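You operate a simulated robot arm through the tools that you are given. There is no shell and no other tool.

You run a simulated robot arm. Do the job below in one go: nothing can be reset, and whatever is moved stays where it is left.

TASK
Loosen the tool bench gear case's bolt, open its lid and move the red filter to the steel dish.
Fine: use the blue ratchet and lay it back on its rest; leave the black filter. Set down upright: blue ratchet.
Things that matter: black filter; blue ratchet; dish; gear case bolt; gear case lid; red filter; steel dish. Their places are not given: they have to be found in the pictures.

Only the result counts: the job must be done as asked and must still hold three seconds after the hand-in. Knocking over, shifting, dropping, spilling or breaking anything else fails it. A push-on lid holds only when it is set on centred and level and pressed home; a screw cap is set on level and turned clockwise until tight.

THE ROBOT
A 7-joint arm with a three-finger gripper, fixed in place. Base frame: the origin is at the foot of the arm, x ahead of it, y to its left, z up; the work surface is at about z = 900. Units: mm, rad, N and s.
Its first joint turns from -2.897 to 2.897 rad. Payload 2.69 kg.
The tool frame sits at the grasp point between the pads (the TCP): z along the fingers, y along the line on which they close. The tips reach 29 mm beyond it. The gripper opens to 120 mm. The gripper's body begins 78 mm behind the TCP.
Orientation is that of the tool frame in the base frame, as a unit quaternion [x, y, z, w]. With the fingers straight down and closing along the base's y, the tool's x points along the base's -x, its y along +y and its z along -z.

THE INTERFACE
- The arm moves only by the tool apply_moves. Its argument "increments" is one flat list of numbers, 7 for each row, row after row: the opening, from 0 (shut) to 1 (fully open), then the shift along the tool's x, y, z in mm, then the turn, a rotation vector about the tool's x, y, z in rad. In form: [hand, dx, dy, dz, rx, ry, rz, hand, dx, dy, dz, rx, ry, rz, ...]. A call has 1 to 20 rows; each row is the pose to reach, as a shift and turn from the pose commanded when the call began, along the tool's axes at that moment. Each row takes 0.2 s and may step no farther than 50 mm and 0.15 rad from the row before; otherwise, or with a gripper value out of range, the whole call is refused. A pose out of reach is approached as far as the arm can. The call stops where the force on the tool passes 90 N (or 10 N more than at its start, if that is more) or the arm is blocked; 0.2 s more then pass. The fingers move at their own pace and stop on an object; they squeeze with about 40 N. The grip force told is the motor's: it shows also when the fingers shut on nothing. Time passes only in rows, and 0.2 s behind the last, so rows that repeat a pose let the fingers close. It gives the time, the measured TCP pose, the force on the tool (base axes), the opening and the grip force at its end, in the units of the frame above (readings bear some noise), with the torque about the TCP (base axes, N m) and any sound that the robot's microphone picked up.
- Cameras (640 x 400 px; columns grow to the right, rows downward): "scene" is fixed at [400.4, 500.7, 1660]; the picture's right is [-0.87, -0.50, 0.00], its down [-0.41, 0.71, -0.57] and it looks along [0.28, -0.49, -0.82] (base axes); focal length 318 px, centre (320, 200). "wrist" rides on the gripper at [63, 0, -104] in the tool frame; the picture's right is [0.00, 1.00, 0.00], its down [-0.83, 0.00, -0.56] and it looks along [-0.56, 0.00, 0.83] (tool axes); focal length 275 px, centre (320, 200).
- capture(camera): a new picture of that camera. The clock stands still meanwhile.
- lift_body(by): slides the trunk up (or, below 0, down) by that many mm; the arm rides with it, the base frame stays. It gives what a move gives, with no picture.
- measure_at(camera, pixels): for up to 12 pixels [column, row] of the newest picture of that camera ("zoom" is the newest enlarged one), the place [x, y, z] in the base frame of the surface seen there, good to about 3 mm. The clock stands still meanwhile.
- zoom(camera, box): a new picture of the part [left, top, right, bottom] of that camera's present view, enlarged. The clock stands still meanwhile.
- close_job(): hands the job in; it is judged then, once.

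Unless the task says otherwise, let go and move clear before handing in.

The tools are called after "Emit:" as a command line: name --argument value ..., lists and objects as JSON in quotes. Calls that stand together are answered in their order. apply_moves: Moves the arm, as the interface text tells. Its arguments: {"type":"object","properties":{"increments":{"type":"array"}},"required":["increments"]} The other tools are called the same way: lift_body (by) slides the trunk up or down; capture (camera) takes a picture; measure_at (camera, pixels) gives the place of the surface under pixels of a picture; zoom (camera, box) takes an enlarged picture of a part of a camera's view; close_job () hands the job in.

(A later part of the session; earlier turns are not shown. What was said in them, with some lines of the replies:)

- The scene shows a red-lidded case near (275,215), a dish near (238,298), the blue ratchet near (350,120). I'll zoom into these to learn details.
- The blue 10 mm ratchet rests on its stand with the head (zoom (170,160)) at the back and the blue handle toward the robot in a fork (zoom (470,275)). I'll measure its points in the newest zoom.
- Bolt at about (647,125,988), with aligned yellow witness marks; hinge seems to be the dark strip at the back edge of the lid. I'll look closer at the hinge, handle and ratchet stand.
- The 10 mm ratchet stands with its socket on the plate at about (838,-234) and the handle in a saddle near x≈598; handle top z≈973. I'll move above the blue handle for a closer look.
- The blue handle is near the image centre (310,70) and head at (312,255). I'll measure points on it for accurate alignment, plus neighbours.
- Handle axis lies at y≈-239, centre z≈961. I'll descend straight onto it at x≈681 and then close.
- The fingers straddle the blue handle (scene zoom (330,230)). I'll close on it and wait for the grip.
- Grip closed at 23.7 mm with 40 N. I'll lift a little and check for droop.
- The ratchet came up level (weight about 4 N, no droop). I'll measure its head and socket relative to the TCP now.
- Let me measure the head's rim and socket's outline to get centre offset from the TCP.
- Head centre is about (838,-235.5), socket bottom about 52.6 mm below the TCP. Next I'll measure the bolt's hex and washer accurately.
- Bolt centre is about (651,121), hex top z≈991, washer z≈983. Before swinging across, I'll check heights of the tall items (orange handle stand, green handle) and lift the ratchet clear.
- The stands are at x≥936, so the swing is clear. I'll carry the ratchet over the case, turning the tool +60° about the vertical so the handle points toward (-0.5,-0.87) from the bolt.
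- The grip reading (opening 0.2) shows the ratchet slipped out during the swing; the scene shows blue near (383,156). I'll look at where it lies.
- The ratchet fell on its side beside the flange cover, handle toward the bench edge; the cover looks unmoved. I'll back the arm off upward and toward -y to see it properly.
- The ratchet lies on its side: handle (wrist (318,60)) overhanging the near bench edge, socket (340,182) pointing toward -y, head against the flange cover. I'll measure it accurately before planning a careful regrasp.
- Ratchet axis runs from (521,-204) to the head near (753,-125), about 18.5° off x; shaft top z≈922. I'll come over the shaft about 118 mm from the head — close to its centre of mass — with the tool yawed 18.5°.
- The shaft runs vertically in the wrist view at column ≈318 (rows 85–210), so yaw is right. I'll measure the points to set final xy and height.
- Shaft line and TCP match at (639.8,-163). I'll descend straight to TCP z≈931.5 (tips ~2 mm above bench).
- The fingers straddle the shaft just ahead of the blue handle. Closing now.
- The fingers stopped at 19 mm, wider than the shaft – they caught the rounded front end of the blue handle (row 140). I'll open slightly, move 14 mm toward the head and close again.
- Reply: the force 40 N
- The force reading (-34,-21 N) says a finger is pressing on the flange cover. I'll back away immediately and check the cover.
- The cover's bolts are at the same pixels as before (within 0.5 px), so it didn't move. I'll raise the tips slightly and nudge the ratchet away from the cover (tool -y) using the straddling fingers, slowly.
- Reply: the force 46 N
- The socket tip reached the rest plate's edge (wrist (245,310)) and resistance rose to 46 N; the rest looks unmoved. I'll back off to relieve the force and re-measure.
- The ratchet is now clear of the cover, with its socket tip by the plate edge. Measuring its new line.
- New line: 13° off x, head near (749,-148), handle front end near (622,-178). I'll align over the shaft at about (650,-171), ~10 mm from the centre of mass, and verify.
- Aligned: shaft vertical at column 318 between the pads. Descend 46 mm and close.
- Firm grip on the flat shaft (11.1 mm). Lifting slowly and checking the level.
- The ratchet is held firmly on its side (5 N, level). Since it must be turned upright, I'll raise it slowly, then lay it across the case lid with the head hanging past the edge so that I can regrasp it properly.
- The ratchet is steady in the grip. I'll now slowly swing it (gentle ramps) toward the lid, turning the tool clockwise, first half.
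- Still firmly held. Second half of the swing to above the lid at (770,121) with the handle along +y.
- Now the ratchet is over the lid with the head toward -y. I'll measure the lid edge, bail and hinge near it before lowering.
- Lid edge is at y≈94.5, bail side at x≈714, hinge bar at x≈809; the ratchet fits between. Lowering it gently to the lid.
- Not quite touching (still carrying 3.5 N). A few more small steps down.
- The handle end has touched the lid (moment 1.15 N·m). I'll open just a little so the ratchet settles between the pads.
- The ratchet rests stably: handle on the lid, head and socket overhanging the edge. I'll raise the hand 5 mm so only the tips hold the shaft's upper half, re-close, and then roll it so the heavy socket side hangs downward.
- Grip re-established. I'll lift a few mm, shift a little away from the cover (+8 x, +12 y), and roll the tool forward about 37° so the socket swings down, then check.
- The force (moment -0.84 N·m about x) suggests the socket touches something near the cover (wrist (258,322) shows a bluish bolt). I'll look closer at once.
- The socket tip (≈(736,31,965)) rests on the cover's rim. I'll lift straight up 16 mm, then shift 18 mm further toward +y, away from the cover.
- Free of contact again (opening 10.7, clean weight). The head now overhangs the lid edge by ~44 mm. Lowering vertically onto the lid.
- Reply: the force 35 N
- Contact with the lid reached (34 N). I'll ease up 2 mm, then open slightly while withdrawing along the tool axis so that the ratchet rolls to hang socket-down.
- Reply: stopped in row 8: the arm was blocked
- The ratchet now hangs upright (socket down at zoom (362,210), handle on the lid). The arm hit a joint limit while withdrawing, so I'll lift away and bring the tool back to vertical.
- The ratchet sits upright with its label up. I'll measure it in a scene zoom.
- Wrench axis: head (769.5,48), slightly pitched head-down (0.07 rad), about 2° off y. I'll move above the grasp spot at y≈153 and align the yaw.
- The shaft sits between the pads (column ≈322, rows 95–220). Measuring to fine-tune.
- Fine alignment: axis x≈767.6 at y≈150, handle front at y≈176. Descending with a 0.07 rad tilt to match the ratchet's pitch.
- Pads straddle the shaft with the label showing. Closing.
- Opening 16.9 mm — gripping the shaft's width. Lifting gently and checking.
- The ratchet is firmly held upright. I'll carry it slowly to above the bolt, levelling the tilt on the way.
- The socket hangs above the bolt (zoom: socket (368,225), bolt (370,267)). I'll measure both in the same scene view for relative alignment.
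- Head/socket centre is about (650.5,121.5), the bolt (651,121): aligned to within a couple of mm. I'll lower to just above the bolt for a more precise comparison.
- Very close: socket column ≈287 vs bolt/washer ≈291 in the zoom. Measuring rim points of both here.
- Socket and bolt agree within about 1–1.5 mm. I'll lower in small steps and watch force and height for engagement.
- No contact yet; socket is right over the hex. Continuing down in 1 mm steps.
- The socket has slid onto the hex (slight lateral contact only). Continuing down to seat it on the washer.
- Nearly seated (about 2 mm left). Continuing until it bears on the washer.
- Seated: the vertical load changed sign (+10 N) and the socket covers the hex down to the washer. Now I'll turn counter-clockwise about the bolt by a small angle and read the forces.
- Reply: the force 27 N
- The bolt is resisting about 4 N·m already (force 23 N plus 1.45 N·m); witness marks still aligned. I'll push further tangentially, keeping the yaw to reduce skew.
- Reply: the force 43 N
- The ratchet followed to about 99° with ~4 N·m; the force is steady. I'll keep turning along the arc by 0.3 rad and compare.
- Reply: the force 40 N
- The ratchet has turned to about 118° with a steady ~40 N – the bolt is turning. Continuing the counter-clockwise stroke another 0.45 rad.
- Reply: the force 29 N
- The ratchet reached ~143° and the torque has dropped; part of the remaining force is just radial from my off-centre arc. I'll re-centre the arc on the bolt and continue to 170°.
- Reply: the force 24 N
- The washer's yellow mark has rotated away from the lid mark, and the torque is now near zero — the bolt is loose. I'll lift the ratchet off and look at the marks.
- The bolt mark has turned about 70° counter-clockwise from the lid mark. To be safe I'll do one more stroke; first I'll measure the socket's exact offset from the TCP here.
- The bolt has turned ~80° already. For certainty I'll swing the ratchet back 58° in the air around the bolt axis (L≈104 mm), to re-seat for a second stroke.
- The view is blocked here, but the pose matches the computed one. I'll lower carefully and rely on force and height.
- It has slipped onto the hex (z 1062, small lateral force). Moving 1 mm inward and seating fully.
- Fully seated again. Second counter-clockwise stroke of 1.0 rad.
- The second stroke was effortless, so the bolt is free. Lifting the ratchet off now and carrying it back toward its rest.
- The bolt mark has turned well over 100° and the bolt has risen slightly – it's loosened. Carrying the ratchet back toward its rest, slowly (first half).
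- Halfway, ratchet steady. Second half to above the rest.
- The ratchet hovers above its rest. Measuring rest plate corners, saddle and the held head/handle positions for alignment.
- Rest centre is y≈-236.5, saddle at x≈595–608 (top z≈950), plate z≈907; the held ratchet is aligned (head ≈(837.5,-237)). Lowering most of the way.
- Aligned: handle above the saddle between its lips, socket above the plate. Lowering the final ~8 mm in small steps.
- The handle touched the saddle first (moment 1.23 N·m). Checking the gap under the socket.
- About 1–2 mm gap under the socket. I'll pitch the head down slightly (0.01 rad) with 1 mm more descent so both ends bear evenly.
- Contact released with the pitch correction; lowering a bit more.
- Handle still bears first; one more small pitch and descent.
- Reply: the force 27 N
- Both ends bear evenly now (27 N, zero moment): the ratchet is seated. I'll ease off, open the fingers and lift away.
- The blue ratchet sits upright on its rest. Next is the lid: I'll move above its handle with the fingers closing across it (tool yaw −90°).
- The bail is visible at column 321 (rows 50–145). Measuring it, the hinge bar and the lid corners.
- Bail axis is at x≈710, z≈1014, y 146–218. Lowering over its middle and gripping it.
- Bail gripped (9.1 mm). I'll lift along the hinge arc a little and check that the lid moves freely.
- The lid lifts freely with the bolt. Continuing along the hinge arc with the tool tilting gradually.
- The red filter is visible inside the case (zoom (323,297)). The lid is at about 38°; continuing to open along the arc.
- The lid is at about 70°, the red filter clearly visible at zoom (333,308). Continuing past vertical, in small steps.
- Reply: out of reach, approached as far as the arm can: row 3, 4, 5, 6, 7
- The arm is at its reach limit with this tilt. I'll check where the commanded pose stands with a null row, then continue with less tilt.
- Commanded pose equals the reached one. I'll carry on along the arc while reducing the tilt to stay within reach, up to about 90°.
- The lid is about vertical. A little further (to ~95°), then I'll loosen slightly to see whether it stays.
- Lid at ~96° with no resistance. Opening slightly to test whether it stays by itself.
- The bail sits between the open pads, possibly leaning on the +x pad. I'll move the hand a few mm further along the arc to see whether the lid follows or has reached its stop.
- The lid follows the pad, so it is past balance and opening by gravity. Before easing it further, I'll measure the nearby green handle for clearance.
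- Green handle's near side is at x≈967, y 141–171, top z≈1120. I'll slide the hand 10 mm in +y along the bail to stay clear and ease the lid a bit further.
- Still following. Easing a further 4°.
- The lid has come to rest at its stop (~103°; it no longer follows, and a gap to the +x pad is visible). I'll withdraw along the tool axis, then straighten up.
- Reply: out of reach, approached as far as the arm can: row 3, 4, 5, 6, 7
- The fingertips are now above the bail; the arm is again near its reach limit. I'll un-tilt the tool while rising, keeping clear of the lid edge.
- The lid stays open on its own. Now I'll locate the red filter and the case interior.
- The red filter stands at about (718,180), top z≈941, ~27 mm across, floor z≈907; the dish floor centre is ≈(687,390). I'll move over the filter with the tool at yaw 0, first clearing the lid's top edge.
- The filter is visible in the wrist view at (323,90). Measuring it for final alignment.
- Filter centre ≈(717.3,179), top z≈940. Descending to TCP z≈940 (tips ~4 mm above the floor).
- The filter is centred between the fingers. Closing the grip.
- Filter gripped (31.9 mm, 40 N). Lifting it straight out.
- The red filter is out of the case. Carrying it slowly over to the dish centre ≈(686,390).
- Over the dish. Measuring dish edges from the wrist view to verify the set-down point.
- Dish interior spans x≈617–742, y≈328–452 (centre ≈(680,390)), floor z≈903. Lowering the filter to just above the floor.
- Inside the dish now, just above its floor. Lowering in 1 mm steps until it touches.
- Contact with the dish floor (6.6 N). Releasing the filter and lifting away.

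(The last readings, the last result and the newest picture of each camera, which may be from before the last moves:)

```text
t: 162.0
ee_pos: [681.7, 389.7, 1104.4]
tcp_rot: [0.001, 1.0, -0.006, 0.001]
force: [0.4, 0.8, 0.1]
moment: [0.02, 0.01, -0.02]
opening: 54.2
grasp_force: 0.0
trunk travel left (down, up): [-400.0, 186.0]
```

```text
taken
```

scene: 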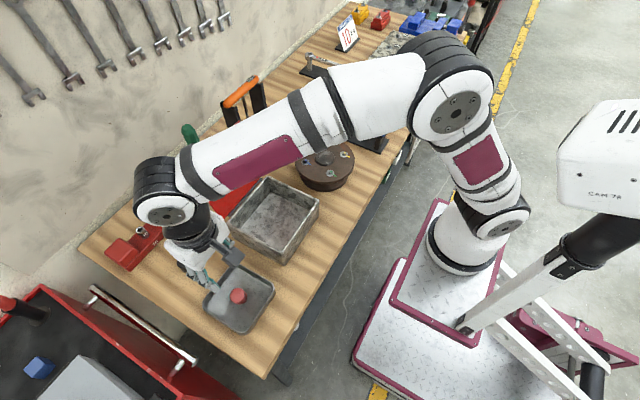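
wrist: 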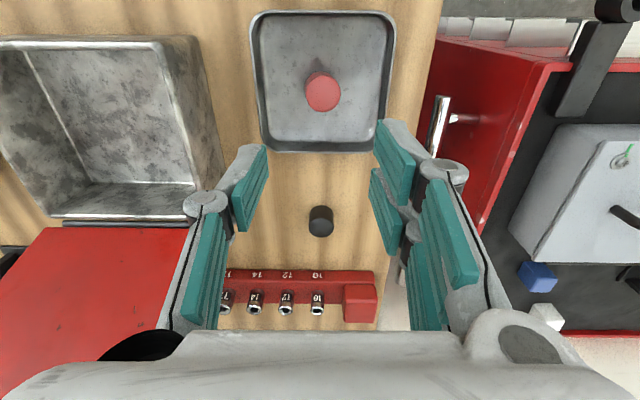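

The red filter stands in the steel dish. Moving the arm up and back clear for a final check of everything.

Emit:
apply_moves --increments '[0.45, 0, 0, -40, 0, 0, 0, 0.45, 5, -10, -80, 0, 0, 0, 0.45, 15, -40, -110, 0, 0, 0, 0.45, 30, -80, -130, 0, 0, 0, 0.45, 45, -125, -135, 0, 0, 0, 0.45, 60, -170, -135, 0, 0, 0, 0.45, 75, -215, -135, 0, 0, 0, 0.45, 90, -260, -135, 0, 0, 0, 0.45, 105, -305, -135, 0, 0, 0, 0.45, 115, -350, -135, 0, 0, 0, 0.45, 120, -395, -135, 0, 0, 0, 0.45, 125, -435, -135, 0, 0, 0, 0.45, 130, -475, -135, 0, 0, 0, 0.45, 130, -490, -135, 0, 0, 0, 0.45, 130, -490, -135, 0, 0, 0]'

Emit:
capture --camera "scene"

Emit:
capture --camera "wrist"

Emit:
zoom --camera "scene" --box '[160, 90, 340, 340]'

Emit:
zoom --camera "scene" --box '[280, 70, 420, 160]'

```text
t: 165.2
ee_pos: [550.9, -97.6, 1243.4]
tcp_rot: [0.001, 1.0, -0.007, 0.001]
force: [1.1, -0.4, 0.3]
moment: [-0.04, -0.02, 0.0]
opening: 54.1
grasp_force: 0.0
trunk travel left (down, up): [-400.0, 186.0]
```

```text
taken
```

scene: 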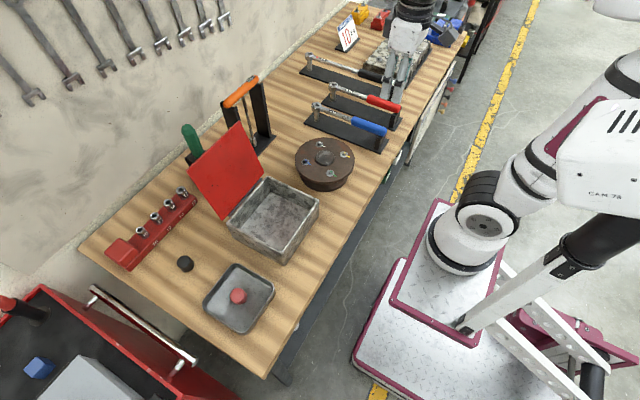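

```text
taken
```

wrist: 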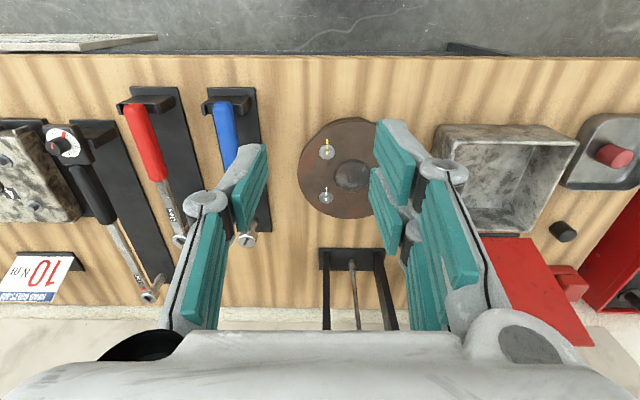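

```text
1.60 times, centred on (250, 215) of scene
```

zoom: 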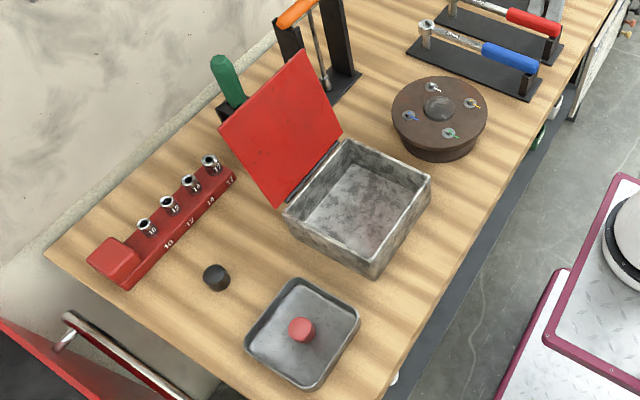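

```text
4.44 times, centred on (350, 115) of scene
```

zoom: 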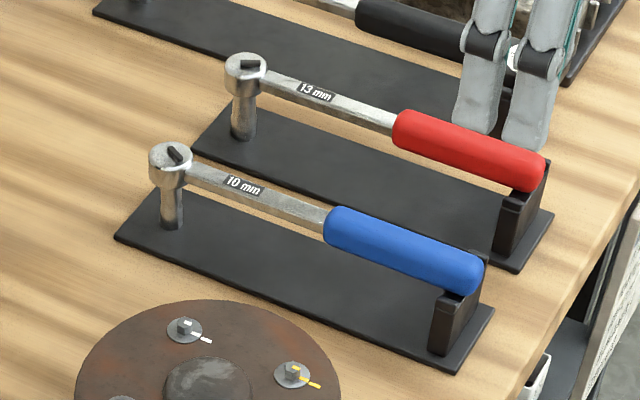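

The final pictures show:
- **Lid:** open and standing by itself.
- **Red filter:** upright in the dish at scene (237,296).
- **Black filter:** still at (185,263).
- **Blue ratchet:** upright on its rest.
- **Flange cover and the other tools:** at the same pixels as in the first pictures.

The bolt mark has turned well over 90°, and the hand is empty and clear. One thing went wrong: I dropped the blue ratchet on the bench early on, and later a finger and the socket pressed briefly against the flange cover. Handing in now.

Emit:
close_job

```text
The job is handed in.
```

I finished the job and handed it in. In the last pictures everything was as you asked, but I dropped the blue ratchet once along the way.

**Result in the last pictures:**
- **Bolt:** I loosened the gear case bolt with the blue ratchet in two counter-clockwise strokes. Its yellow mark turned well over 90° from the lid mark, and the second stroke met almost no resistance.
- **Lid:** it is open a little past vertical, resting on its hinge stop.
- **Red filter:** it stands upright in the steel dish.
- **Blue ratchet:** it is upright on its rest, with the socket on the plate and the handle in the saddle.
- **Black filter:** I took the black cylinder on the bench to be this and did not touch it. The case held only the red filter.

**What went wrong:**
- **Dropped ratchet:** it slipped from the grip on the first carry because I moved too fast and held it too far from its balance point. It fell on its side next to the round flange cover. I picked it up, rested it on the closed lid to turn it upright, and then used it as planned.
- **Contacts during recovery:** a finger pushed the flange cover with about 40 N, and the socket later rested on its rim with about 8 N. While I was nudging the ratchet clear, its socket also met the edge of its own rest, at about 46 N.

I compared the cover and the rest with the first pictures and saw no shift. If the drop itself counts as a failure, that would be why the job is marked down.
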